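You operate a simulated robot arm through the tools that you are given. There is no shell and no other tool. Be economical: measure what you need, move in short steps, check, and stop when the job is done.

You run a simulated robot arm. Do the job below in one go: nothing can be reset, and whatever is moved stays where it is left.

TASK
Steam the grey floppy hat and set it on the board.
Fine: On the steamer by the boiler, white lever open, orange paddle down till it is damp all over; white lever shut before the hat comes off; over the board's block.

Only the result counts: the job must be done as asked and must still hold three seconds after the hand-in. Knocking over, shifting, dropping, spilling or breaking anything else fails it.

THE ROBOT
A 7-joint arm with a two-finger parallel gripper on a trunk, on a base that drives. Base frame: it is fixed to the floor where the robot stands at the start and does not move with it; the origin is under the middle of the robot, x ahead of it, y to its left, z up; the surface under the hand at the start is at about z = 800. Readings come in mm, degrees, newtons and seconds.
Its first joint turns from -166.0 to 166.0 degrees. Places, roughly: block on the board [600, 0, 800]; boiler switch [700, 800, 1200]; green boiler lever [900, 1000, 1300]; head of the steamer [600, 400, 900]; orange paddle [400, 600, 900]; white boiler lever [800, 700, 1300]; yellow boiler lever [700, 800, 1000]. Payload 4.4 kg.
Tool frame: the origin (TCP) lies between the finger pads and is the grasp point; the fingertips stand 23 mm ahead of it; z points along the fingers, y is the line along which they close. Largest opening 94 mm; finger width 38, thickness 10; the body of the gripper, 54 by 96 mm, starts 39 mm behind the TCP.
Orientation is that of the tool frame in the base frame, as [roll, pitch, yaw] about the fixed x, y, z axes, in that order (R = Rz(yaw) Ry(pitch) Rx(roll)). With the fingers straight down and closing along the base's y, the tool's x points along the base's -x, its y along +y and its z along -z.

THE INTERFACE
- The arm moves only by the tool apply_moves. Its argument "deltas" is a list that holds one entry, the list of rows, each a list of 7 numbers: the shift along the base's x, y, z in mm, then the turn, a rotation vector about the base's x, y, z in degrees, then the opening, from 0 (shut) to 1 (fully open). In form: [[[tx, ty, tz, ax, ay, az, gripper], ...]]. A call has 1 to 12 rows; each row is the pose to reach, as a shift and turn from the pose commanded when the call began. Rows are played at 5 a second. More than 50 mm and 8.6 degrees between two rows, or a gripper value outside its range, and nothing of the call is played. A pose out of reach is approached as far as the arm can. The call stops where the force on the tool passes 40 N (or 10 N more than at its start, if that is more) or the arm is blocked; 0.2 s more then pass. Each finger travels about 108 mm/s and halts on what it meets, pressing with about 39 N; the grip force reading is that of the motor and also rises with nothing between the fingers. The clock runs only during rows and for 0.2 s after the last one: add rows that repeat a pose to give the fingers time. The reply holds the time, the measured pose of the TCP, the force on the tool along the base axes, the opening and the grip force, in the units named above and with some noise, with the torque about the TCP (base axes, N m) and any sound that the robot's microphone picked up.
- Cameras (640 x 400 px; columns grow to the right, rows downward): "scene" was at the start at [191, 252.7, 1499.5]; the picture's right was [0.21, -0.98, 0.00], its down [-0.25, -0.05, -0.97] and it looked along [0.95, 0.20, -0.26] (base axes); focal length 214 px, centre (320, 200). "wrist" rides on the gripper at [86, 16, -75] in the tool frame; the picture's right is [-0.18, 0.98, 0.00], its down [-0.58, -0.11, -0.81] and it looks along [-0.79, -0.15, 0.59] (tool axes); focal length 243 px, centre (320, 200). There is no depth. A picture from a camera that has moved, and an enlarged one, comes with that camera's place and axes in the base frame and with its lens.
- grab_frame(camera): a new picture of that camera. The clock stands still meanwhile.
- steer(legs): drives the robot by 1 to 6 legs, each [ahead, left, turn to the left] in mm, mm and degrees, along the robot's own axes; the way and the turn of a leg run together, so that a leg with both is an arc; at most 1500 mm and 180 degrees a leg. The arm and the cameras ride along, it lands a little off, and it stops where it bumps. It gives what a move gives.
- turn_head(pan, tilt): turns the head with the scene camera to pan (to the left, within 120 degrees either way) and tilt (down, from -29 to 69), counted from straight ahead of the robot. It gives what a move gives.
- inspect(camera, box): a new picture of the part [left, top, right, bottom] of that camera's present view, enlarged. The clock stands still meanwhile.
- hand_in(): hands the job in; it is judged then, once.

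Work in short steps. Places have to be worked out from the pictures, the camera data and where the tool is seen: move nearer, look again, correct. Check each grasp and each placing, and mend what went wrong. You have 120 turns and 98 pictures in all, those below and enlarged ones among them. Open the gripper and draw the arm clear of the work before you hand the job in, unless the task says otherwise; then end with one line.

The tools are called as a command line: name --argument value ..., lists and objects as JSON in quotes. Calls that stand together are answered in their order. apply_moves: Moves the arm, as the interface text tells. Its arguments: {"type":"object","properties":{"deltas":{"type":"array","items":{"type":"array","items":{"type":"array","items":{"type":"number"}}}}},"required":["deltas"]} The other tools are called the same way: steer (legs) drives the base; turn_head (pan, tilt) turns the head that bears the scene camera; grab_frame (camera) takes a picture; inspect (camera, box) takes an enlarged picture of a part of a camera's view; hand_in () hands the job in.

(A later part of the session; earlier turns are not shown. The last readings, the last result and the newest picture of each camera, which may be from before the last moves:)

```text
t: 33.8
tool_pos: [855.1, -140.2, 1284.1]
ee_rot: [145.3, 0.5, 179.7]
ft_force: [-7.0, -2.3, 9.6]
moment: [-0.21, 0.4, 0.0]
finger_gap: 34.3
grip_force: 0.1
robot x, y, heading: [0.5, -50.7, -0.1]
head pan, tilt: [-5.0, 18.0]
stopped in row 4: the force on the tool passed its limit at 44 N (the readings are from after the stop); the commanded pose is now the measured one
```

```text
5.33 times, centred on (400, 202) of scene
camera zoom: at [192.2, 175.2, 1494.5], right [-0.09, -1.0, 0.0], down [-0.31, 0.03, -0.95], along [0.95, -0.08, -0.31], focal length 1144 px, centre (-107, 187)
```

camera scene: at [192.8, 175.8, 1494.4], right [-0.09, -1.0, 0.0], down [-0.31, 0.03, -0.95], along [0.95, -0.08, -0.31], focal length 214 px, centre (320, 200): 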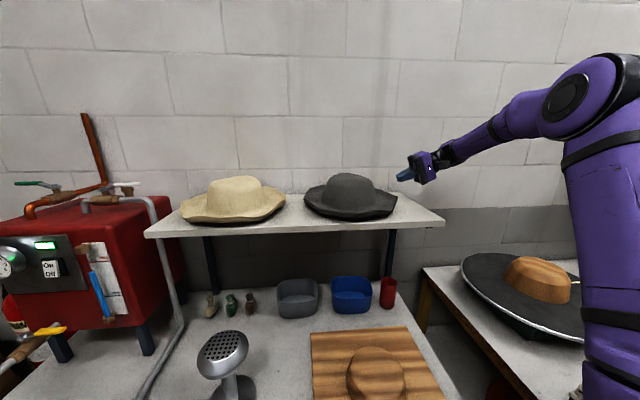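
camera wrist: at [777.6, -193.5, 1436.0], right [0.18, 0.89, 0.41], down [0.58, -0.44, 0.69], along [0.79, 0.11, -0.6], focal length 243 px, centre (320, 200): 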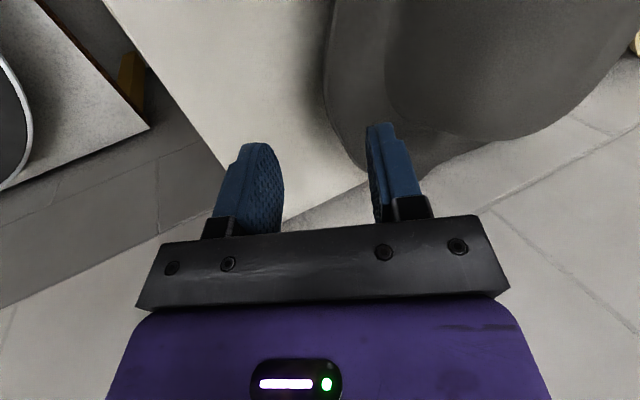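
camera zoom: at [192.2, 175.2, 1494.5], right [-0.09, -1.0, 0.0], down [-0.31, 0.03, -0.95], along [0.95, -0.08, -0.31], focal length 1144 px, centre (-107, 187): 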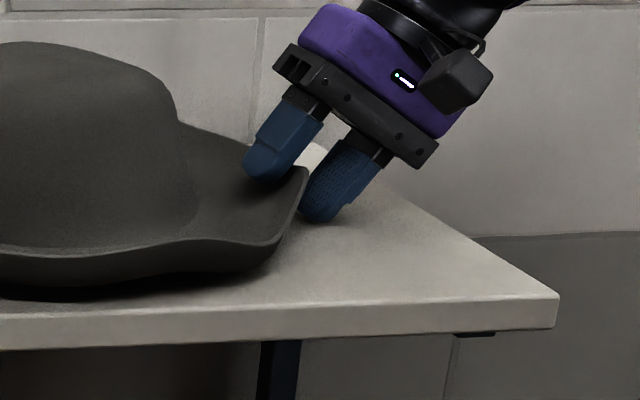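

The rim is well between the fingers, and the inner tip touched the brim floor. I back up 2 mm and close.

apply_moves --deltas '[[[0, -1, 2, 0, 0, 0, 0.25], [0, -1, 2, 0, 0, 0, 0.1], [0, -1, 2, 0, 0, 0, 0], [0, -1, 2, 0, 0, 0, 0], [0, -1, 2, 0, 0, 0, 0]]]'

inspect --camera "scene" --box '[340, 165, 460, 240]'

inspect --camera "wrist" --box '[200, 50, 440, 200]'

```text
t: 35.0
tool_pos: [856.5, -141.7, 1286.7]
ee_rot: [145.2, 0.4, 179.8]
ft_force: [0.5, -2.8, 6.3]
moment: [-0.32, 0.19, 0.09]
finger_gap: 16.4
grip_force: 38.9
robot x, y, heading: [-0.7, -50.3, -0.3]
head pan, tilt: [-5.0, 18.0]
```

```text
5.33 times, centred on (400, 202) of scene
camera zoom: at [192.7, 175.3, 1494.4], right [-0.09, -1.0, 0.0], down [-0.31, 0.03, -0.95], along [0.95, -0.08, -0.31], focal length 1144 px, centre (-107, 187)
```

zoom: 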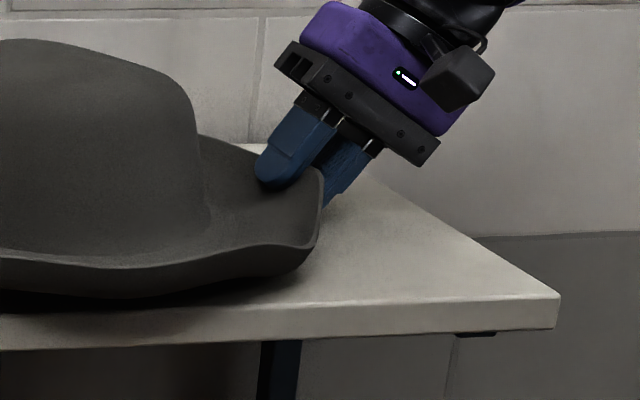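

```text
2.67 times, centred on (320, 125) of wrist
camera zoom: at [767.8, -169.3, 1356.0], right [0.18, 0.81, 0.56], down [0.57, -0.55, 0.61], along [0.8, 0.21, -0.56], focal length 647 px, centre (320, 400)
```

zoom: 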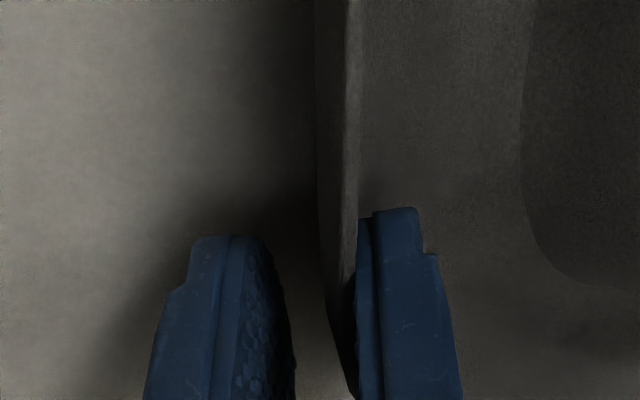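

It holds at a 16 mm gap with 39 N. I lift slowly.

apply_moves --deltas '[[[0, 0, 5, 0, 0, 0, 0], [0, 0, 12, 0, 0, 0, 0], [0, 0, 20, 0, 0, 0, 0], [0, 0, 30, 0, 0, 0, 0], [0, 0, 30, 0, 0, 0, 0]]]'

grab_frame --camera "scene"

```text
t: 36.2
tool_pos: [857.1, -140.6, 1316.7]
ee_rot: [145.1, 0.5, 179.8]
ft_force: [0.7, -0.4, -1.0]
moment: [-0.2, -0.03, 0.0]
finger_gap: 11.4
grip_force: 39.3
robot x, y, heading: [3.5, -51.6, -0.1]
head pan, tilt: [-5.0, 18.0]
```

```text
53 pictures are left
camera scene: at [193.0, 175.5, 1494.4], right [-0.09, -1.0, 0.0], down [-0.31, 0.03, -0.95], along [0.95, -0.08, -0.31], focal length 214 px, centre (320, 200)
```

scene: 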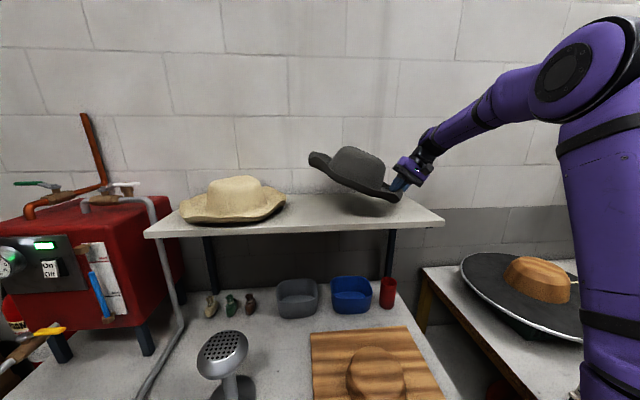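

The hat is firmly gripped and lifted, with its left side tilted up about 25°. I raise it clear, pull it off the shelf toward me and level it.

apply_moves --deltas '[[[0, 0, 30, 0, 0, 0, 0], [0, 0, 65, 0, 0, 0, 0], [0, 0, 105, 0, 0, 0, 0], [-20, 0, 140, -5, 0, 0, 0], [-45, 0, 160, -10, 0, 0, 0], [-75, 0, 160, -15, 0, 0, 0], [-105, 0, 160, -20, 0, 0, 0], [-140, 0, 160, -25, 0, 0, 0], [-180, 0, 160, -25, 0, 0, 0], [-220, 0, 160, -25, 0, 0, 0], [-260, 0, 160, -25, 0, 0, 0], [-260, 0, 160, -25, 0, 0, 0]]]'

grab_frame --camera "scene"

grab_frame --camera "wrist"

```text
t: 38.8
tool_pos: [595.7, -140.6, 1475.9]
ee_rot: [170.2, 0.6, 180.0]
ft_force: [0.3, 0.4, -0.4]
moment: [-0.21, 0.0, 0.0]
finger_gap: 10.6
grip_force: 38.9
robot x, y, heading: [1.2, -45.8, -0.0]
head pan, tilt: [-5.0, 18.0]
```

```text
52 pictures are left
camera scene: at [193.0, 175.5, 1494.4], right [-0.09, -1.0, 0.0], down [-0.31, 0.03, -0.95], along [0.95, -0.08, -0.31], focal length 214 px, centre (320, 200)
```

scene: 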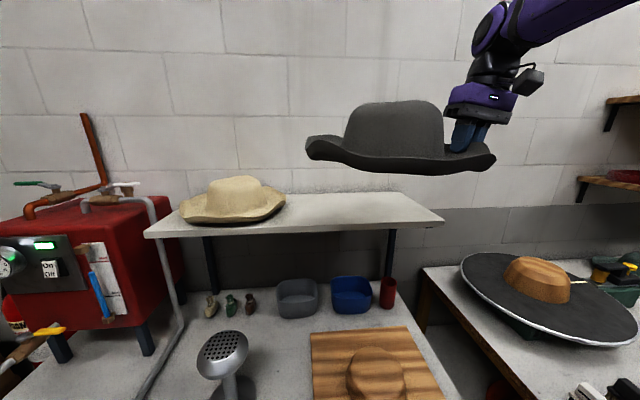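

```text
51 pictures are left
camera wrist: at [507.7, -137.1, 1550.8], right [0.18, 0.97, 0.17], down [0.57, -0.25, 0.78], along [0.8, -0.05, -0.6], focal length 243 px, centre (320, 200)
```

wrist: 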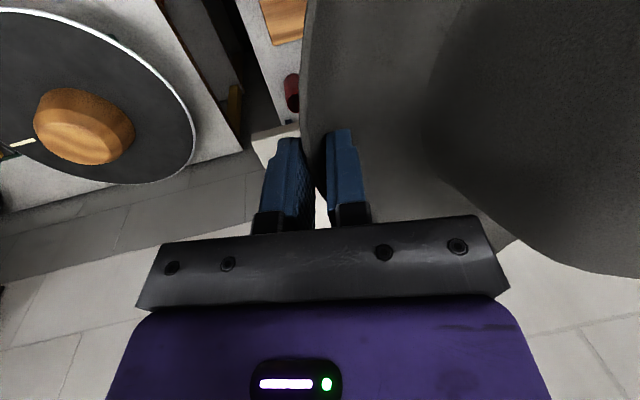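

The hat hangs about level, its centre roughly 138 mm to the left of the TCP. I carry it over the steamer at a safe height and check alignment.

apply_moves --deltas '[[[0, 38, -10, 0, 0, 0, 0], [0, 76, -20, 0, 0, 0, 0], [-2, 114, -40, 0, 0, 0, 0], [-4, 152, -65, 0, 0, 0, 0], [-6, 190, -90, 0, 0, 0, 0], [-8, 228, -115, 0, 0, 0, 0], [-10, 266, -145, 0, 0, 0, 0], [-11, 304, -175, 0, 0, 0, 0], [-11, 342, -205, 0, 0, 0, 0], [-11, 376, -230, 0, 0, 0, 0], [-11, 376, -230, 0, 0, 0, 0]]]'

turn_head --pan 20 --tilt 40

grab_frame --camera "scene"

grab_frame --camera "wrist"

```text
t: 41.2
tool_pos: [585.3, 236.2, 1244.8]
ee_rot: [170.3, 0.6, 179.9]
ft_force: [-2.0, -2.2, 2.3]
moment: [0.18, -0.46, -0.18]
finger_gap: 11.6
grip_force: 38.7
robot x, y, heading: [1.1, -49.5, 0.1]
head pan, tilt: [-5.0, 18.0]
```

```text
t: 42.1
tool_pos: [583.6, 234.3, 1246.7]
ee_rot: [170.3, 0.6, 179.8]
ft_force: [-1.2, -2.3, 2.4]
moment: [0.18, -0.51, -0.21]
finger_gap: 11.1
grip_force: 38.9
robot x, y, heading: [-1.0, -49.1, -0.3]
head pan, tilt: [20.0, 40.0]
```

```text
50 pictures are left
camera scene: at [179.8, 212.6, 1459.8], right [0.34, -0.94, 0.0], down [-0.6, -0.22, -0.77], along [0.72, 0.26, -0.64], focal length 214 px, centre (320, 200)
```

scene: 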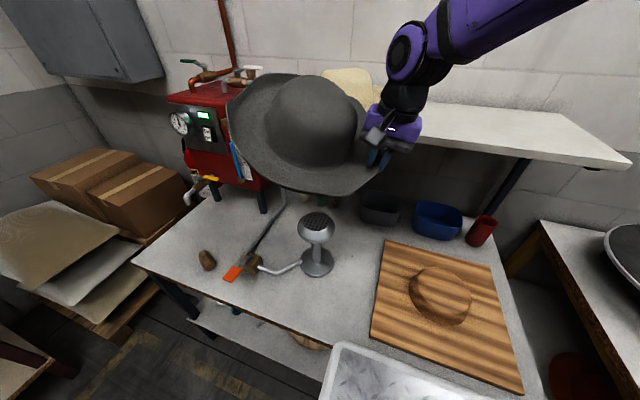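

```text
49 pictures are left
camera wrist: at [497.4, 239.0, 1321.6], right [0.18, 0.97, 0.17], down [0.57, -0.25, 0.78], along [0.8, -0.05, -0.6], focal length 243 px, centre (320, 200)
```

wrist: 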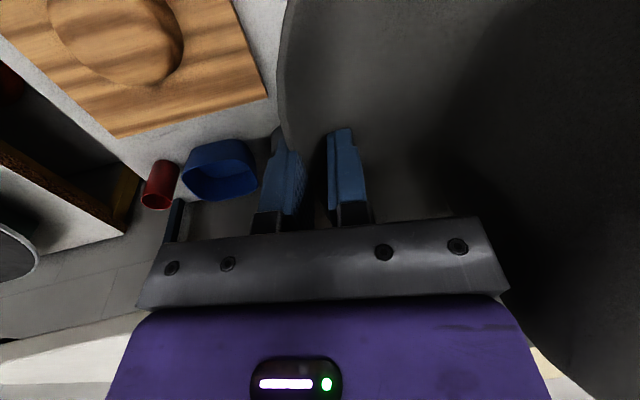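

The moment jumped, so the hat's back rim is probably touching the shelf's front edge. I pull straight back toward me and re-check.

apply_moves --deltas '[[[-20, 0, 0, 0, 0, 0, 0], [-45, 0, 0, 0, 0, 0, 0], [-70, 0, 0, 0, 0, 0, 0], [-70, 0, 0, 0, 0, 0, 0]]]'

grab_frame --camera "scene"

```text
t: 43.1
tool_pos: [514.5, 234.5, 1245.9]
ee_rot: [170.2, 0.5, -180.0]
ft_force: [0.9, -0.2, -2.1]
moment: [-0.19, -0.06, 0.0]
finger_gap: 9.8
grip_force: 39.0
robot x, y, heading: [-1.7, -47.9, -0.2]
head pan, tilt: [20.0, 40.0]
```

```text
48 pictures are left
camera scene: at [180.0, 212.8, 1459.7], right [0.34, -0.94, 0.0], down [-0.6, -0.22, -0.77], along [0.72, 0.26, -0.64], focal length 214 px, centre (320, 200)
```

scene: 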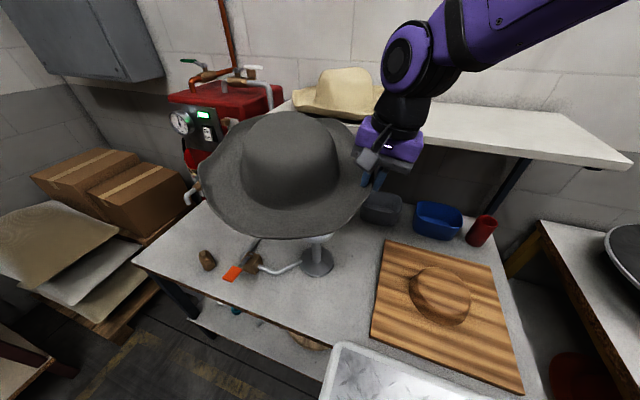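

The hat is free again. I zoom in to judge its tilt and centre.

inspect --camera "scene" --box '[180, 90, 420, 240]'

grab_frame --camera "wrist"

```text
2.67 times, centred on (300, 165) of scene
camera zoom: at [180.0, 212.8, 1459.7], right [0.34, -0.94, 0.0], down [-0.6, -0.22, -0.77], along [0.72, 0.26, -0.64], focal length 572 px, centre (373, 293)
```

zoom: 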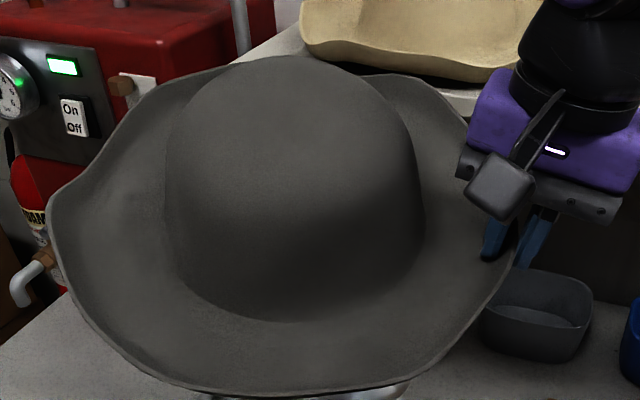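

```text
46 pictures are left
camera wrist: at [427.2, 238.4, 1321.8], right [0.18, 0.97, 0.17], down [0.57, -0.25, 0.78], along [0.8, -0.05, -0.6], focal length 243 px, centre (320, 200)
```

wrist: 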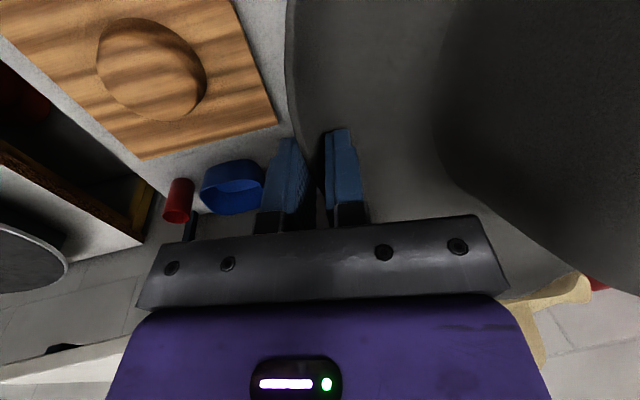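

The hat centre works out at about TCP + (-43, +153). To keep the wrist clear of the shelf above the steamer, I lower first, then yaw the tool -50° so the gripper ends on the robot's side, with the hat centre over the head.

apply_moves --deltas '[[[0, 0, -45, 0, 0, 0, 0], [0, 0, -90, 0, 0, 0, 0], [0, 0, -130, 0, 0, 0, 0], [-3, 2, -130, 0, 0, -8, 0], [-6, 4, -130, 0, 0, -16, 0], [-9, 6, -130, 0, 0, -24, 0], [-12, 8, -130, 0, 0, -32, 0], [-15, 9, -130, 0, 0, -40, 0], [-19, 10, -130, 0, 0, -48, 0], [-19, 10, -130, 0, 0, -50, 0], [-19, 10, -130, 0, 0, -50, 0]]]'

grab_frame --camera "scene"

grab_frame --camera "wrist"

```text
t: 45.5
tool_pos: [497.0, 243.6, 1116.1]
ee_rot: [170.2, 0.6, 129.9]
ft_force: [0.1, -0.1, -1.0]
moment: [-0.13, 0.14, -0.01]
finger_gap: 9.6
grip_force: 38.7
robot x, y, heading: [0.3, -50.0, -0.1]
head pan, tilt: [20.0, 40.0]
```

```text
45 pictures are left
camera scene: at [179.9, 212.8, 1459.7], right [0.34, -0.94, 0.0], down [-0.6, -0.22, -0.77], along [0.72, 0.26, -0.64], focal length 214 px, centre (320, 200)
```

scene: 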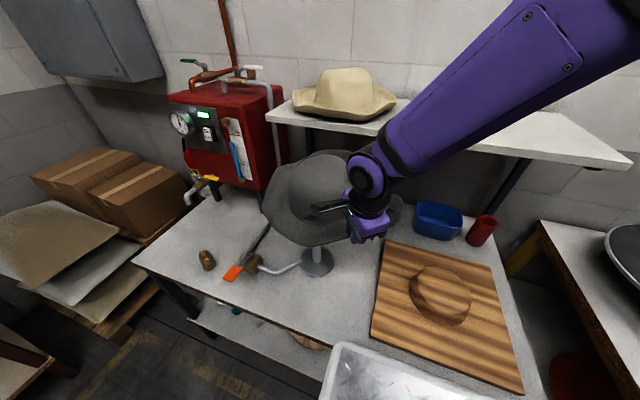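

```text
44 pictures are left
camera wrist: at [442.2, 314.4, 1191.4], right [0.86, 0.48, 0.17], down [0.18, -0.6, 0.78], along [0.48, -0.64, -0.6], focal length 243 px, centre (320, 200)
```

wrist: 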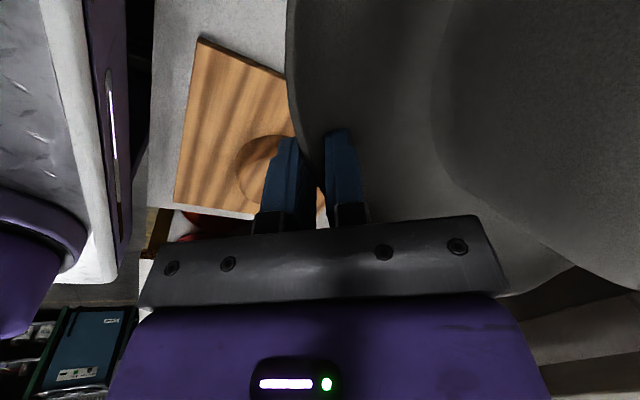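

I zoom in to locate the hat against the steamer.

inspect --camera "scene" --box '[240, 140, 432, 260]'

```text
3.33 times, centred on (336, 200) of scene
camera zoom: at [179.9, 212.8, 1459.7], right [0.34, -0.94, 0.0], down [-0.6, -0.22, -0.77], along [0.72, 0.26, -0.64], focal length 715 px, centre (267, 200)
```

zoom: 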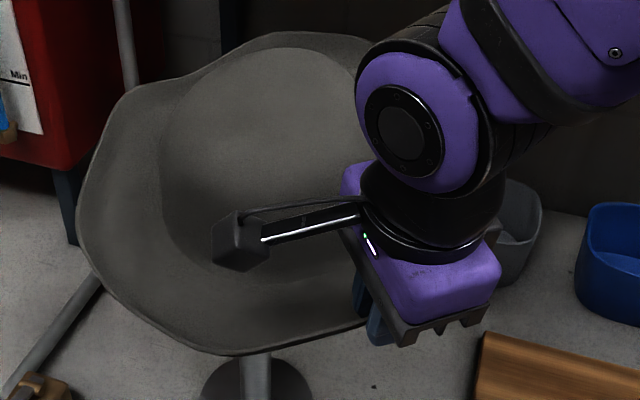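

The hat centre is about (582, 367), close to the head at (585, 375), with its back side tilted up ~10°. I level by 8°, shift slightly and lower to just above the head.

apply_moves --deltas '[[[1, 4, 0, -1.4, 3.8, 0, 0], [3, 8, 0, -2.9, 7.5, 0, 0], [3, 8, -30, -2.9, 7.5, 0, 0], [3, 8, -60, -2.9, 7.5, 0, 0], [3, 8, -90, -2.9, 7.5, 0, 0], [3, 8, -90, -2.9, 7.5, 0, 0]]]'

inspect --camera "scene" --box '[240, 140, 432, 260]'

```text
t: 46.9
tool_pos: [498.2, 252.8, 1024.7]
ee_rot: [177.8, -2.1, 129.7]
ft_force: [0.8, -0.2, -1.3]
moment: [-0.14, 0.17, -0.04]
finger_gap: 9.5
grip_force: 39.4
robot x, y, heading: [2.0, -48.9, -0.3]
head pan, tilt: [20.0, 40.0]
```

```text
3.33 times, centred on (336, 200) of scene
camera zoom: at [179.8, 212.8, 1459.7], right [0.34, -0.94, 0.0], down [-0.6, -0.22, -0.77], along [0.72, 0.26, -0.64], focal length 715 px, centre (267, 200)
```

zoom: 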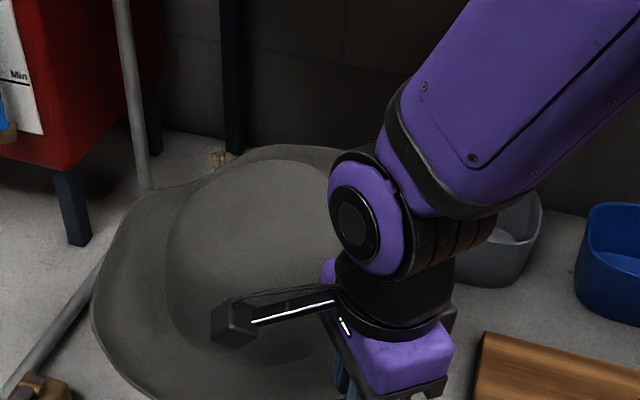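

Alignment looks right, with the ellipse centred on the predicted projection of the head. I lower further in small steps and watch the force.

apply_moves --deltas '[[[0, 0, -10, 0, 0, 0, 0], [0, 0, -20, 0, 0, 0, 0], [0, 0, -30, 0, 0, 0, 0], [0, 0, -38, 0, 0, 0, 0]]]'

apply_moves --deltas '[[[0, 0, -5, 0, 0, 0, 0], [0, 0, -10, 0, 0, 0, 0], [0, 0, -15, 0, 0, 0, 0]]]'

```text
t: 47.9
tool_pos: [498.7, 252.6, 987.3]
ee_rot: [177.8, -2.0, 129.8]
ft_force: [0.3, -0.4, -0.8]
moment: [-0.14, 0.16, -0.04]
finger_gap: 9.8
grip_force: 38.7
robot x, y, heading: [1.3, -45.6, -0.3]
head pan, tilt: [20.0, 40.0]
```

```text
t: 48.7
tool_pos: [499.0, 252.4, 972.9]
ee_rot: [177.7, -2.1, 129.8]
ft_force: [0.0, -0.5, -2.2]
moment: [-0.14, 0.13, -0.01]
finger_gap: 9.3
grip_force: 38.9
robot x, y, heading: [0.5, -50.0, -0.1]
head pan, tilt: [20.0, 40.0]
```

No contact yet. I continue in 15 mm steps and read each time.

apply_moves --deltas '[[[0, 0, -5, 0, 0, 0, 0], [0, 0, -10, 0, 0, 0, 0], [0, 0, -15, 0, 0, 0, 0]]]'

apply_moves --deltas '[[[0, 0, -5, 0, 0, 0, 0], [0, 0, -10, 0, 0, 0, 0]]]'

inspect --camera "scene" --box '[240, 160, 432, 280]'

```text
t: 49.5
tool_pos: [498.4, 252.4, 957.3]
ee_rot: [177.8, -2.0, 129.8]
ft_force: [0.4, 2.2, 0.9]
moment: [0.14, 0.04, -0.02]
finger_gap: 9.4
grip_force: 39.2
robot x, y, heading: [-0.2, -51.0, -0.0]
head pan, tilt: [20.0, 40.0]
```

```text
t: 50.1
tool_pos: [498.3, 252.7, 948.2]
ee_rot: [177.9, -2.0, 129.7]
ft_force: [0.8, 2.4, 3.1]
moment: [0.41, -0.1, 0.0]
finger_gap: 9.9
grip_force: 38.9
robot x, y, heading: [1.7, -47.9, -0.1]
head pan, tilt: [20.0, 40.0]
```

```text
3.33 times, centred on (336, 220) of scene
camera zoom: at [179.8, 212.8, 1459.7], right [0.34, -0.94, 0.0], down [-0.6, -0.22, -0.77], along [0.72, 0.26, -0.64], focal length 715 px, centre (267, 133)
```

zoom: 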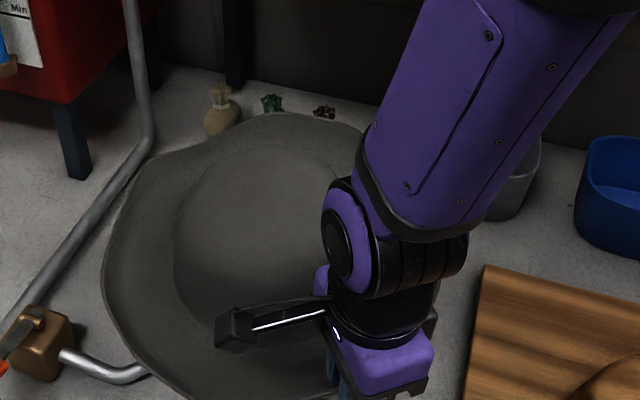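

The crown is touching the head (3 N up) with a slight sideways push toward +y. I shift a few mm that way and re-seat.

apply_moves --deltas '[[[0, 0, 10, 0, 0, 0, 0], [0, 10, 10, 0, 0, 0, 0], [0, 10, 0, 0, 0, 0, 0], [0, 10, -3, 0, 0, 0, 0]]]'

apply_moves --deltas '[[[0, 0, -4, 0, 0, 0, 0], [0, 0, -7, 0, 0, 0, 0]]]'

```text
t: 51.1
tool_pos: [498.7, 263.8, 944.2]
ee_rot: [177.8, -2.0, 129.8]
ft_force: [1.2, 1.9, 4.7]
moment: [0.48, -0.15, 0.01]
finger_gap: 9.7
grip_force: 38.8
robot x, y, heading: [-2.1, -47.3, -0.2]
head pan, tilt: [20.0, 40.0]
```

```text
t: 51.7
tool_pos: [498.9, 262.5, 935.4]
ee_rot: [177.8, -2.0, 129.9]
ft_force: [0.9, 1.2, 4.9]
moment: [0.41, -0.12, -0.01]
finger_gap: 10.1
grip_force: 39.0
robot x, y, heading: [1.5, -48.6, 0.4]
head pan, tilt: [20.0, 40.0]
```

The sideways push has dropped. I ease up a little and open gently to release.

apply_moves --deltas '[[[0, 0, 4, 0, 0, 0, 0], [0, 0, 4, 0, 0, 0, 0.2], [0, 0, 4, 0, 0, 0, 0.4], [0, 0, 4, 0, 0, 0, 0.4]]]'

inspect --camera "scene" --box '[240, 160, 432, 280]'

grab_frame --camera "wrist"

```text
t: 52.7
tool_pos: [498.7, 262.6, 940.9]
ee_rot: [177.9, -2.0, 129.7]
ft_force: [0.4, -0.1, 0.0]
moment: [0.01, -0.02, -0.03]
finger_gap: 37.5
grip_force: 0.0
robot x, y, heading: [2.5, -50.9, -0.1]
head pan, tilt: [20.0, 40.0]
```

```text
3.33 times, centred on (336, 220) of scene
camera zoom: at [179.8, 212.8, 1459.7], right [0.34, -0.94, 0.0], down [-0.6, -0.22, -0.77], along [0.72, 0.26, -0.64], focal length 715 px, centre (267, 133)
```

zoom: 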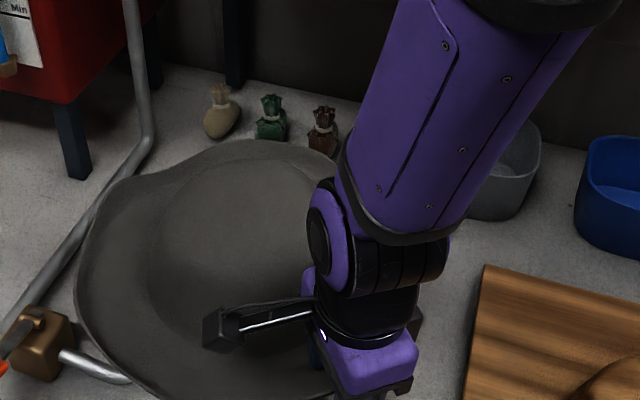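

```text
39 pictures are left
camera wrist: at [455.1, 336.7, 1019.9], right [0.87, 0.49, 0.03], down [0.28, -0.56, 0.78], along [0.4, -0.67, -0.62], focal length 243 px, centre (320, 200)
```

wrist: 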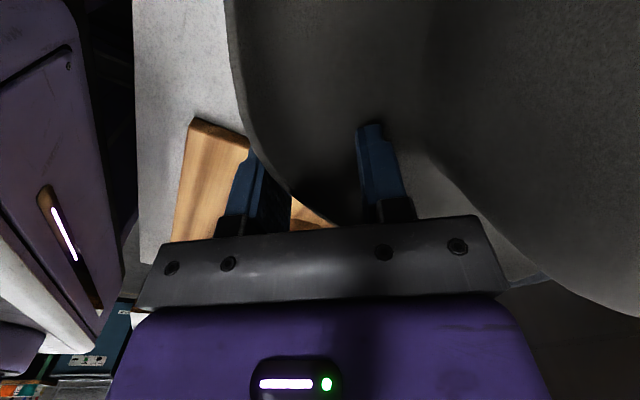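

The hat rests on its own (0 N on the tool). I withdraw straight up.

apply_moves --deltas '[[[0, 0, 20, 0, 0, 0, 0.4], [0, 0, 50, 0, 0, 0, 0.4], [0, 0, 95, 0, 0, 0, 0.4], [-20, -40, 120, 0, 0, 0, 0.4], [-40, -80, 140, 0, 0, 0, 0.4], [-40, -120, 160, 0, 0, 0, 0.4]]]'

grab_frame --camera "scene"

```text
refused: row 4 steps farther than a row can; nothing moved
```

```text
38 pictures are left
camera scene: at [179.8, 212.8, 1459.7], right [0.34, -0.94, 0.0], down [-0.6, -0.22, -0.77], along [0.72, 0.26, -0.64], focal length 214 px, centre (320, 200)
```

scene: 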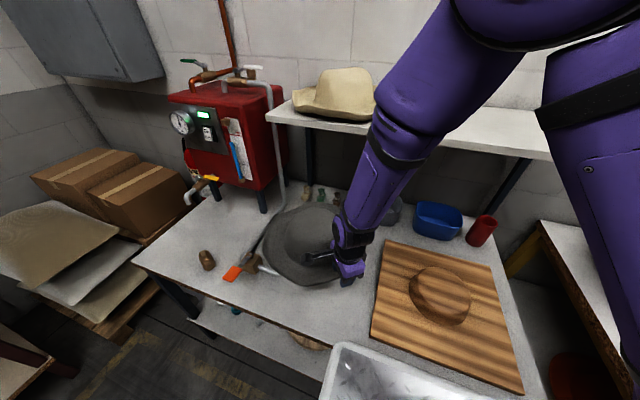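

A row stepped too far and nothing moved. I retry with smaller rows.

apply_moves --deltas '[[[0, 0, 20, 0, 0, 0, 0.4], [0, 0, 50, 0, 0, 0, 0.4], [0, 0, 95, 0, 0, 0, 0.4], [0, 0, 140, 0, 0, 0, 0.4], [-10, -30, 170, 0, 0, 0, 0.4], [-20, -70, 180, 0, 0, 0, 0.4], [-20, -110, 190, 0, 0, 0, 0.4]]]'

inspect --camera "scene" --box '[200, 160, 440, 310]'

```text
t: 54.3
tool_pos: [478.1, 154.2, 1132.1]
ee_rot: [177.8, -2.0, 129.9]
ft_force: [0.0, 0.3, -1.1]
moment: [-0.03, 0.03, 0.03]
finger_gap: 37.7
grip_force: 0.1
robot x, y, heading: [-2.8, -51.5, -0.3]
head pan, tilt: [20.0, 40.0]
```

```text
2.67 times, centred on (320, 235) of scene
camera zoom: at [179.9, 213.6, 1459.6], right [0.34, -0.94, 0.0], down [-0.6, -0.22, -0.77], along [0.72, 0.26, -0.64], focal length 572 px, centre (320, 107)
```

zoom: 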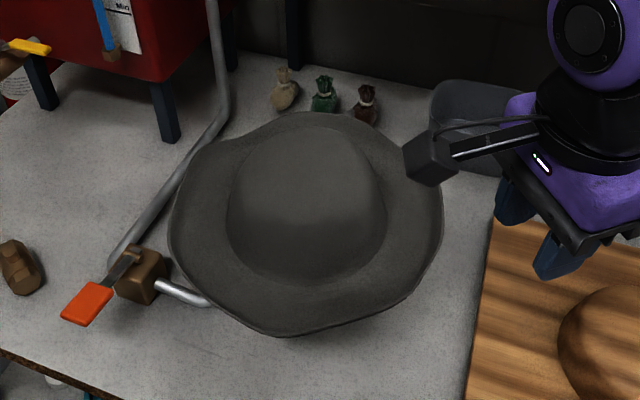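

The hat sits level on the head. The paddle centre triangulates to about (429, 588, 857). I move above it with closed fingers, passing well over the hat.

apply_moves --deltas '[[[-10, 35, 20, 0, 0, 0, 0], [-20, 80, 20, 0, 0, 0, 0], [-30, 125, 20, 0, 0, 0, 0], [-40, 170, 20, 0, 0, 0, 0], [-50, 215, 20, 0, 0, 0, 0], [-52, 262, 20, 0, 0, 0, 0], [-53, 309, 10, 0, 0, 0, 0], [-53, 356, 0, 0, 0, 0, 0], [-53, 400, -20, 0, 0, 0, 0], [-53, 434, -50, 0, 0, 0, 0], [-53, 434, -90, 0, 0, 0, 0], [-53, 434, -130, 0, 0, 0, 0]]]'

grab_frame --camera "wrist"

inspect --camera "scene" --box '[150, 160, 390, 310]'

```text
t: 56.9
tool_pos: [425.9, 587.4, 1003.4]
ee_rot: [177.8, -2.0, 129.7]
ft_force: [0.4, 0.4, 0.5]
moment: [0.01, 0.0, 0.02]
finger_gap: 0.1
grip_force: 38.5
robot x, y, heading: [2.2, -52.0, -0.1]
head pan, tilt: [20.0, 40.0]
```

```text
36 pictures are left
camera wrist: at [382.8, 661.0, 1082.4], right [0.87, 0.49, 0.03], down [0.28, -0.56, 0.78], along [0.4, -0.67, -0.62], focal length 243 px, centre (320, 200)
```

wrist: 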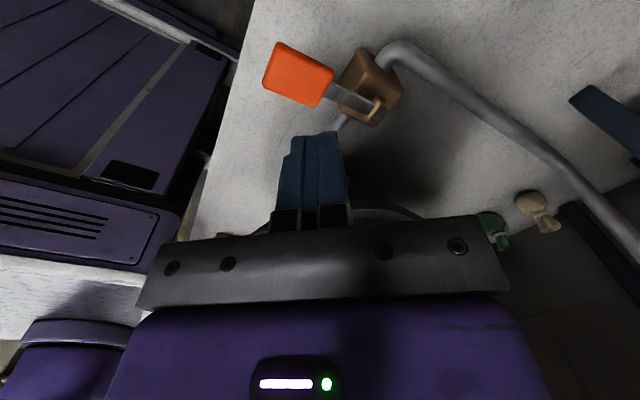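

```text
2.67 times, centred on (270, 235) of scene
camera zoom: at [179.7, 212.5, 1459.8], right [0.34, -0.94, 0.0], down [-0.6, -0.22, -0.77], along [0.72, 0.26, -0.64], focal length 572 px, centre (453, 107)
```

zoom: 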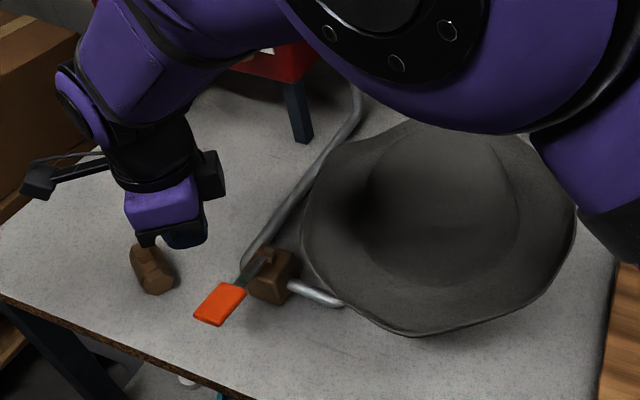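

Combining both views, the paddle is at about (419, 575, 880). I move over it and lower to just above.

apply_moves --deltas '[[[-8, -11, -35, 0, 0, 0, 0], [-8, -11, -75, 0, 0, 0, 0], [-8, -11, -85, 0, 0, 0, 0]]]'

inspect --camera "scene" --box '[150, 160, 390, 310]'

grab_frame --camera "wrist"

```text
t: 57.7
tool_pos: [418.2, 577.1, 918.5]
ee_rot: [177.7, -2.0, 129.8]
ft_force: [-0.8, 0.1, 0.0]
moment: [0.01, 0.01, -0.01]
finger_gap: 0.0
grip_force: 38.9
robot x, y, heading: [0.4, -47.5, -0.3]
head pan, tilt: [20.0, 40.0]
```

```text
2.67 times, centred on (270, 235) of scene
camera zoom: at [179.8, 212.7, 1459.7], right [0.34, -0.94, 0.0], down [-0.6, -0.22, -0.77], along [0.72, 0.26, -0.64], focal length 572 px, centre (453, 107)
```

zoom: 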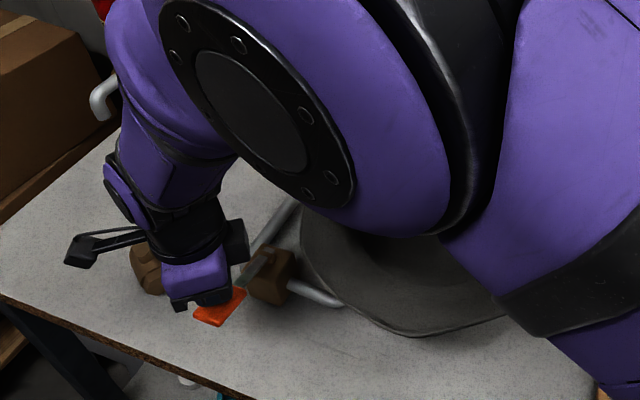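

```text
33 pictures are left
camera wrist: at [374.2, 650.0, 996.7], right [0.87, 0.49, 0.03], down [0.28, -0.56, 0.78], along [0.4, -0.67, -0.62], focal length 243 px, centre (320, 200)
```

wrist: 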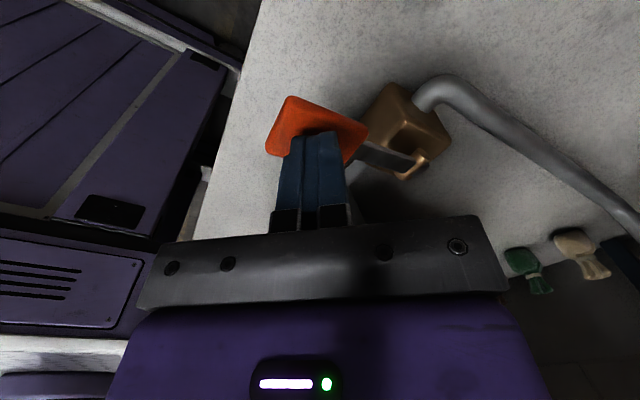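

The fingers line up over the paddle. I press down in small steps.

apply_moves --deltas '[[[0, 0, -6, 0, 0, 0, 0], [0, 0, -12, 0, 0, 0, 0], [0, 0, -18, 0, 0, 0, 0]]]'

apply_moves --deltas '[[[0, 0, -4, 0, 0, 0, 0], [0, 0, -8, 0, 0, 0, 0], [0, 0, -12, 0, 0, 0, 0]]]'

grab_frame --camera "wrist"

```text
t: 58.5
tool_pos: [416.8, 576.4, 900.0]
ee_rot: [177.8, -2.0, 129.9]
ft_force: [-1.7, -0.2, 2.8]
moment: [-0.05, 0.0, -0.01]
finger_gap: 0.1
grip_force: 38.8
robot x, y, heading: [4.2, -49.3, -0.1]
head pan, tilt: [20.0, 40.0]
```

```text
t: 59.3
tool_pos: [417.8, 577.0, 889.6]
ee_rot: [177.6, -2.2, 129.8]
ft_force: [-7.6, -5.3, 32.5]
moment: [-0.49, -0.38, -0.09]
finger_gap: 0.3
grip_force: 39.3
robot x, y, heading: [-0.8, -50.7, -0.1]
head pan, tilt: [20.0, 40.0]
```

```text
32 pictures are left
camera wrist: at [373.4, 649.8, 968.7], right [0.87, 0.49, 0.03], down [0.28, -0.56, 0.78], along [0.4, -0.67, -0.63], focal length 243 px, centre (320, 200)
```

wrist: 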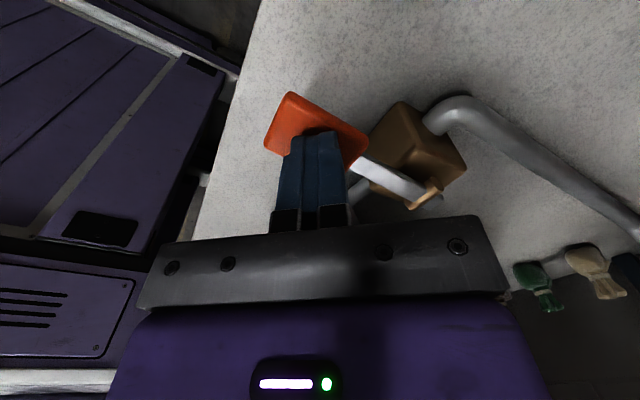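

The paddle is down with 32 N. I hold it and listen and look for steam.

apply_moves --deltas '[[[0, 0, 0, 0, 0, 0, 0], [0, 0, 0, 0, 0, 0, 0], [0, 0, 0, 0, 0, 0, 0], [0, 0, 0, 0, 0, 0, 0], [0, 0, 0, 0, 0, 0, 0]]]'

grab_frame --camera "scene"

```text
t: 60.0
tool_pos: [416.8, 577.8, 890.3]
ee_rot: [177.5, -2.2, 129.7]
ft_force: [-5.2, -7.9, 18.9]
moment: [-0.39, -0.22, -0.15]
finger_gap: 0.0
grip_force: 39.5
robot x, y, heading: [0.9, -48.9, -0.1]
head pan, tilt: [20.0, 40.0]
stopped in row 3: the force on the tool passed its limit at 45 N (the readings are from after the stop); the commanded pose is now the measured one
```

```text
31 pictures are left
camera scene: at [179.2, 211.9, 1459.9], right [0.34, -0.94, 0.0], down [-0.6, -0.22, -0.77], along [0.72, 0.26, -0.64], focal length 214 px, centre (320, 200)
```

scene: 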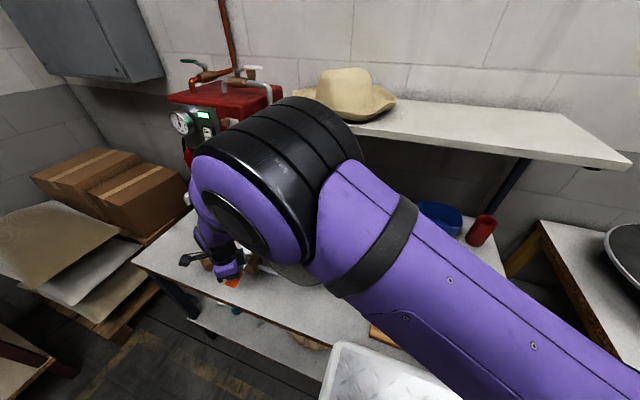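

The arm hit the force limit and the forearm blocks my view of the hat. I lift off to see whether the paddle springs back and how the hat looks.

apply_moves --deltas '[[[0, 0, 10, 0, 0, 0, 0], [0, 0, 40, 0, 0, 0, 0], [0, 0, 80, 0, 0, 0, 0], [0, 20, 115, 0, 0, 0, 0]]]'

inspect --camera "wrist" --box '[220, 20, 460, 170]'

inspect --camera "scene" --box '[150, 160, 390, 310]'

```text
t: 61.0
tool_pos: [418.4, 598.3, 1003.9]
ee_rot: [177.7, -2.1, 129.9]
ft_force: [0.2, 0.9, -0.3]
moment: [0.01, 0.02, -0.01]
finger_gap: 0.0
grip_force: 39.0
robot x, y, heading: [1.5, -48.9, -0.1]
head pan, tilt: [20.0, 40.0]
```

```text
2.67 times, centred on (340, 95) of wrist
camera zoom: at [373.6, 671.4, 1082.4], right [0.87, 0.49, 0.03], down [0.28, -0.56, 0.78], along [0.4, -0.67, -0.63], focal length 647 px, centre (267, 480)
```

zoom: 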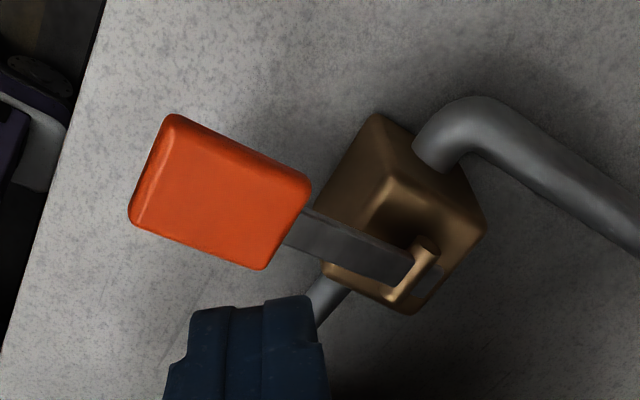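

```text
2.67 times, centred on (270, 235) of scene
camera zoom: at [180.0, 212.9, 1459.7], right [0.34, -0.94, 0.0], down [-0.6, -0.22, -0.77], along [0.72, 0.26, -0.64], focal length 572 px, centre (453, 107)
```

zoom: 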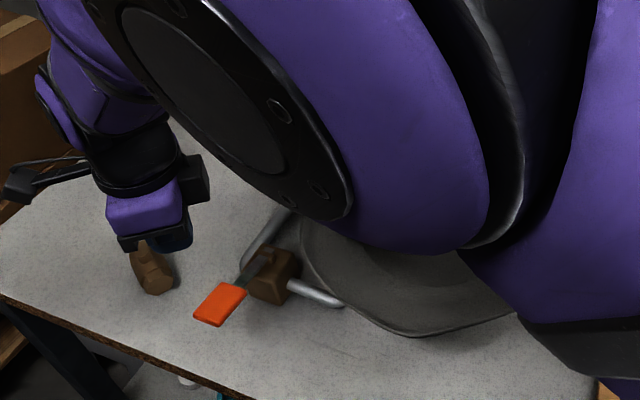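

The paddle springs back up, so it must be held down. I drive 200 mm left so the arm stops covering the hat while I press.

steer --legs '[[0, 200, 0]]'

apply_moves --deltas '[[[0, -45, 0, 0, 0, 0, 0], [0, -90, 0, 0, 0, 0, 0], [0, -135, 0, 0, 0, 0, 0], [0, -180, 0, 0, 0, 0, 0], [0, -216, 0, 0, 0, 0, 0], [0, -216, 0, 0, 0, 0, 0]]]'

turn_head --pan 5 --tilt 45

grab_frame --camera "scene"

```text
t: 62.6
tool_pos: [418.4, 797.2, 1003.5]
ee_rot: [177.6, -2.2, 129.9]
ft_force: [-0.7, 0.0, -0.7]
moment: [-0.01, 0.05, 0.05]
finger_gap: 0.0
grip_force: 39.0
robot x, y, heading: [1.8, 147.7, 0.0]
head pan, tilt: [20.0, 40.0]
```

```text
t: 64.0
tool_pos: [417.7, 582.3, 1003.1]
ee_rot: [177.5, -2.0, 129.8]
ft_force: [-0.2, 0.7, -0.8]
moment: [0.02, -0.06, -0.01]
finger_gap: 0.2
grip_force: 38.8
robot x, y, heading: [3.3, 148.5, 0.1]
head pan, tilt: [20.0, 40.0]
```

```text
t: 64.8
tool_pos: [417.3, 582.3, 1003.0]
ee_rot: [177.6, -2.1, 129.9]
ft_force: [0.1, -0.3, -1.0]
moment: [0.01, -0.02, -0.01]
finger_gap: 0.0
grip_force: 39.2
robot x, y, heading: [0.4, 150.8, 0.1]
head pan, tilt: [5.0, 45.0]
```

```text
28 pictures are left
camera scene: at [181.1, 390.0, 1452.5], right [0.09, -1.0, 0.0], down [-0.7, -0.06, -0.71], along [0.7, 0.06, -0.71], focal length 214 px, centre (320, 200)
```

scene: 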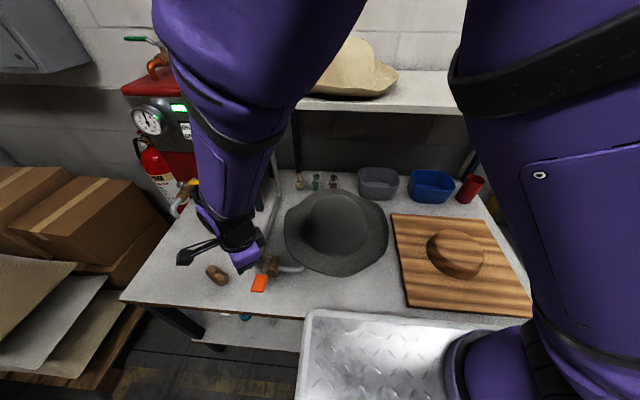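

The hat is in full view now. I go down again and press the paddle, stopping just short of the earlier limit.

inspect --camera "scene" --box '[260, 170, 420, 290]'

apply_moves --deltas '[[[0, -5, -40, 0, 0, 0, 0], [0, -5, -80, 0, 0, 0, 0], [0, -5, -100, 0, 0, 0, 0], [0, -5, -106, 0, 0, 0, 0], [0, -5, -110, 0, 0, 0, 0], [0, -5, -111, 0, 0, 0, 0], [0, -5, -111, 0, 0, 0, 0]]]'

inspect --camera "scene" --box '[230, 170, 410, 290]'

```text
3.33 times, centred on (340, 230) of scene
camera zoom: at [181.1, 390.0, 1452.5], right [0.09, -1.0, 0.0], down [-0.7, -0.06, -0.71], along [0.7, 0.06, -0.71], focal length 715 px, centre (253, 100)
```

zoom: 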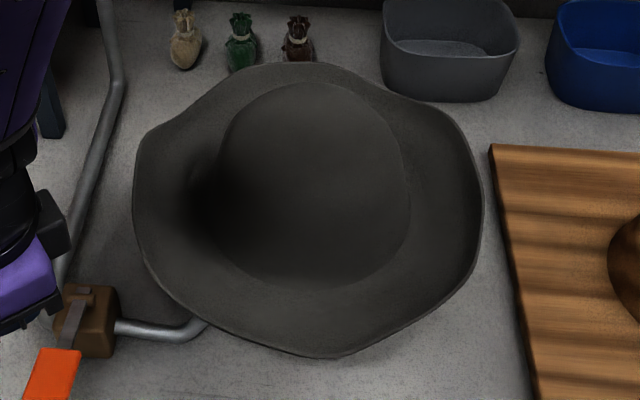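

```text
t: 66.4
tool_pos: [417.7, 576.7, 893.0]
ee_rot: [177.6, -2.1, 129.9]
ft_force: [-1.9, 0.1, 3.4]
moment: [0.0, -0.03, 0.0]
finger_gap: 0.0
grip_force: 38.5
robot x, y, heading: [-1.5, 149.6, -0.1]
head pan, tilt: [5.0, 45.0]
```

```text
3.33 times, centred on (320, 230) of scene
camera zoom: at [180.9, 390.0, 1452.5], right [0.09, -1.0, 0.0], down [-0.7, -0.06, -0.71], along [0.7, 0.06, -0.71], focal length 715 px, centre (320, 100)
```

zoom: 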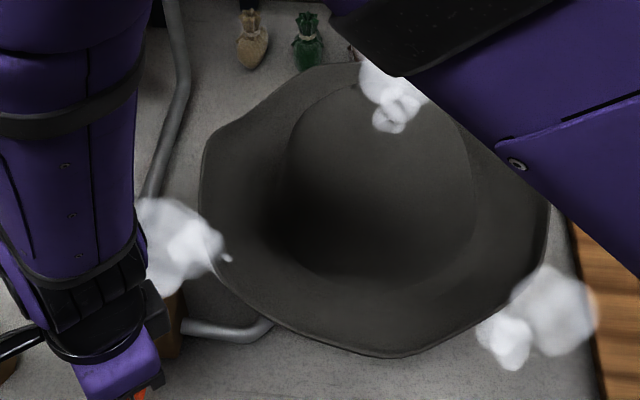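

Steam billows around the brim at only 3 N, so this height is right. The hat darkens from one patch; I hold and watch.

apply_moves --deltas '[[[0, 0, 0, 0, 0, 0, 0], [0, 0, 0, 0, 0, 0, 0], [0, 0, 0, 0, 0, 0, 0], [0, 0, 0, 0, 0, 0, 0], [0, 0, 0, 0, 0, 0, 0], [0, 0, 0, 0, 0, 0, 0], [0, 0, 0, 0, 0, 0, 0], [0, 0, 0, 0, 0, 0, 0], [0, 0, 0, 0, 0, 0, 0], [0, 0, 0, 0, 0, 0, 0]]]'

inspect --camera "scene" --box '[230, 170, 410, 290]'

```text
t: 68.6
tool_pos: [417.0, 575.8, 891.6]
ee_rot: [177.6, -2.1, 129.8]
ft_force: [-1.0, 0.5, 3.5]
moment: [-0.01, -0.05, 0.02]
finger_gap: 0.1
grip_force: 39.1
robot x, y, heading: [-2.1, 149.0, -0.1]
head pan, tilt: [5.0, 45.0]
```

```text
3.33 times, centred on (320, 230) of scene
camera zoom: at [181.0, 389.9, 1452.5], right [0.09, -1.0, 0.0], down [-0.7, -0.06, -0.71], along [0.7, 0.06, -0.71], focal length 715 px, centre (320, 100)
```

zoom: 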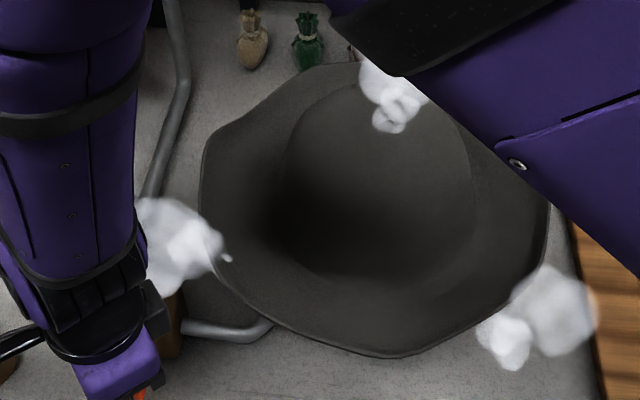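

The dark patch is spreading slowly. I hold for about 5 s more and compare.

apply_moves --deltas '[[[0, 0, 0, 0, 0, 0, 0], [0, 0, 0, 0, 0, 0, 0], [0, 0, 0, 0, 0, 0, 0], [0, 0, 0, 0, 0, 0, 0], [0, 0, 0, 0, 0, 0, 0], [0, 0, 0, 0, 0, 0, 0], [0, 0, 0, 0, 0, 0, 0], [0, 0, 0, 0, 0, 0, 0], [0, 0, 0, 0, 0, 0, 0], [0, 0, 0, 0, 0, 0, 0], [0, 0, 0, 0, 0, 0, 0], [0, 0, 0, 0, 0, 0, 0]]]'

apply_moves --deltas '[[[0, 0, 0, 0, 0, 0, 0], [0, 0, 0, 0, 0, 0, 0], [0, 0, 0, 0, 0, 0, 0], [0, 0, 0, 0, 0, 0, 0], [0, 0, 0, 0, 0, 0, 0], [0, 0, 0, 0, 0, 0, 0], [0, 0, 0, 0, 0, 0, 0], [0, 0, 0, 0, 0, 0, 0], [0, 0, 0, 0, 0, 0, 0], [0, 0, 0, 0, 0, 0, 0], [0, 0, 0, 0, 0, 0, 0], [0, 0, 0, 0, 0, 0, 0]]]'

inspect --camera "scene" --box '[230, 170, 410, 290]'

```text
t: 71.2
tool_pos: [416.2, 576.5, 892.2]
ee_rot: [177.6, -2.1, 130.0]
ft_force: [-0.3, 0.1, 3.3]
moment: [0.02, -0.05, 0.02]
finger_gap: 0.0
grip_force: 39.3
robot x, y, heading: [0.8, 151.1, -0.3]
head pan, tilt: [5.0, 45.0]
```

```text
t: 73.8
tool_pos: [417.5, 576.9, 892.4]
ee_rot: [177.6, -2.2, 129.8]
ft_force: [0.2, 0.3, 2.1]
moment: [-0.02, -0.11, -0.01]
finger_gap: 0.0
grip_force: 38.9
robot x, y, heading: [4.9, 146.8, 0.1]
head pan, tilt: [5.0, 45.0]
```

```text
3.33 times, centred on (320, 230) of scene
camera zoom: at [181.0, 389.9, 1452.5], right [0.09, -1.0, 0.0], down [-0.7, -0.06, -0.71], along [0.7, 0.06, -0.71], focal length 715 px, centre (320, 100)
```

zoom: 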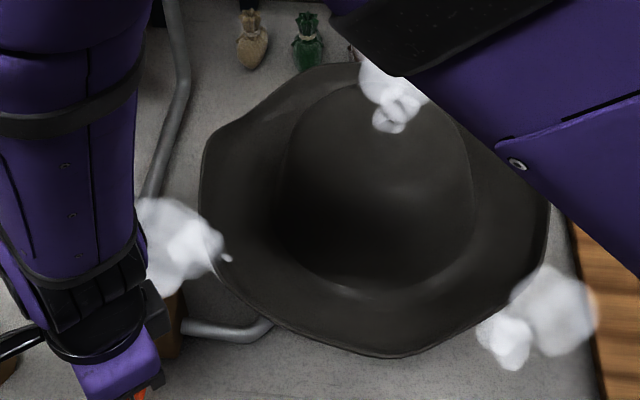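

The damp is spreading outward from the crown and the brim edge is still lighter. I hold another 5 s.

apply_moves --deltas '[[[0, 0, 0, 0, 0, 0, 0], [0, 0, 0, 0, 0, 0, 0], [0, 0, 0, 0, 0, 0, 0], [0, 0, 0, 0, 0, 0, 0], [0, 0, 0, 0, 0, 0, 0], [0, 0, 0, 0, 0, 0, 0], [0, 0, 0, 0, 0, 0, 0], [0, 0, 0, 0, 0, 0, 0], [0, 0, 0, 0, 0, 0, 0], [0, 0, 0, 0, 0, 0, 0], [0, 0, 0, 0, 0, 0, 0], [0, 0, 0, 0, 0, 0, 0]]]'

apply_moves --deltas '[[[0, 0, 0, 0, 0, 0, 0], [0, 0, 0, 0, 0, 0, 0], [0, 0, 0, 0, 0, 0, 0], [0, 0, 0, 0, 0, 0, 0], [0, 0, 0, 0, 0, 0, 0], [0, 0, 0, 0, 0, 0, 0], [0, 0, 0, 0, 0, 0, 0], [0, 0, 0, 0, 0, 0, 0], [0, 0, 0, 0, 0, 0, 0], [0, 0, 0, 0, 0, 0, 0], [0, 0, 0, 0, 0, 0, 0], [0, 0, 0, 0, 0, 0, 0]]]'

inspect --camera "scene" --box '[230, 170, 410, 290]'

```text
t: 76.4
tool_pos: [418.2, 577.6, 892.6]
ee_rot: [177.6, -2.0, 129.9]
ft_force: [-0.5, -0.5, 3.8]
moment: [-0.05, -0.06, 0.03]
finger_gap: 0.0
grip_force: 38.6
robot x, y, heading: [2.4, 150.0, 0.1]
head pan, tilt: [5.0, 45.0]
```

```text
t: 79.0
tool_pos: [418.7, 576.0, 891.0]
ee_rot: [177.7, -2.1, 129.9]
ft_force: [-0.5, 0.7, 4.0]
moment: [-0.06, -0.01, 0.03]
finger_gap: 0.0
grip_force: 38.7
robot x, y, heading: [1.7, 149.7, -0.0]
head pan, tilt: [5.0, 45.0]
```

```text
3.33 times, centred on (320, 230) of scene
camera zoom: at [181.0, 389.9, 1452.5], right [0.09, -1.0, 0.0], down [-0.7, -0.06, -0.71], along [0.7, 0.06, -0.71], focal length 715 px, centre (320, 100)
```

zoom: 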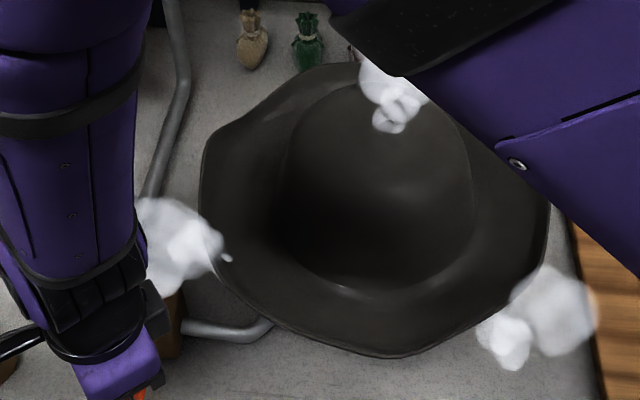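

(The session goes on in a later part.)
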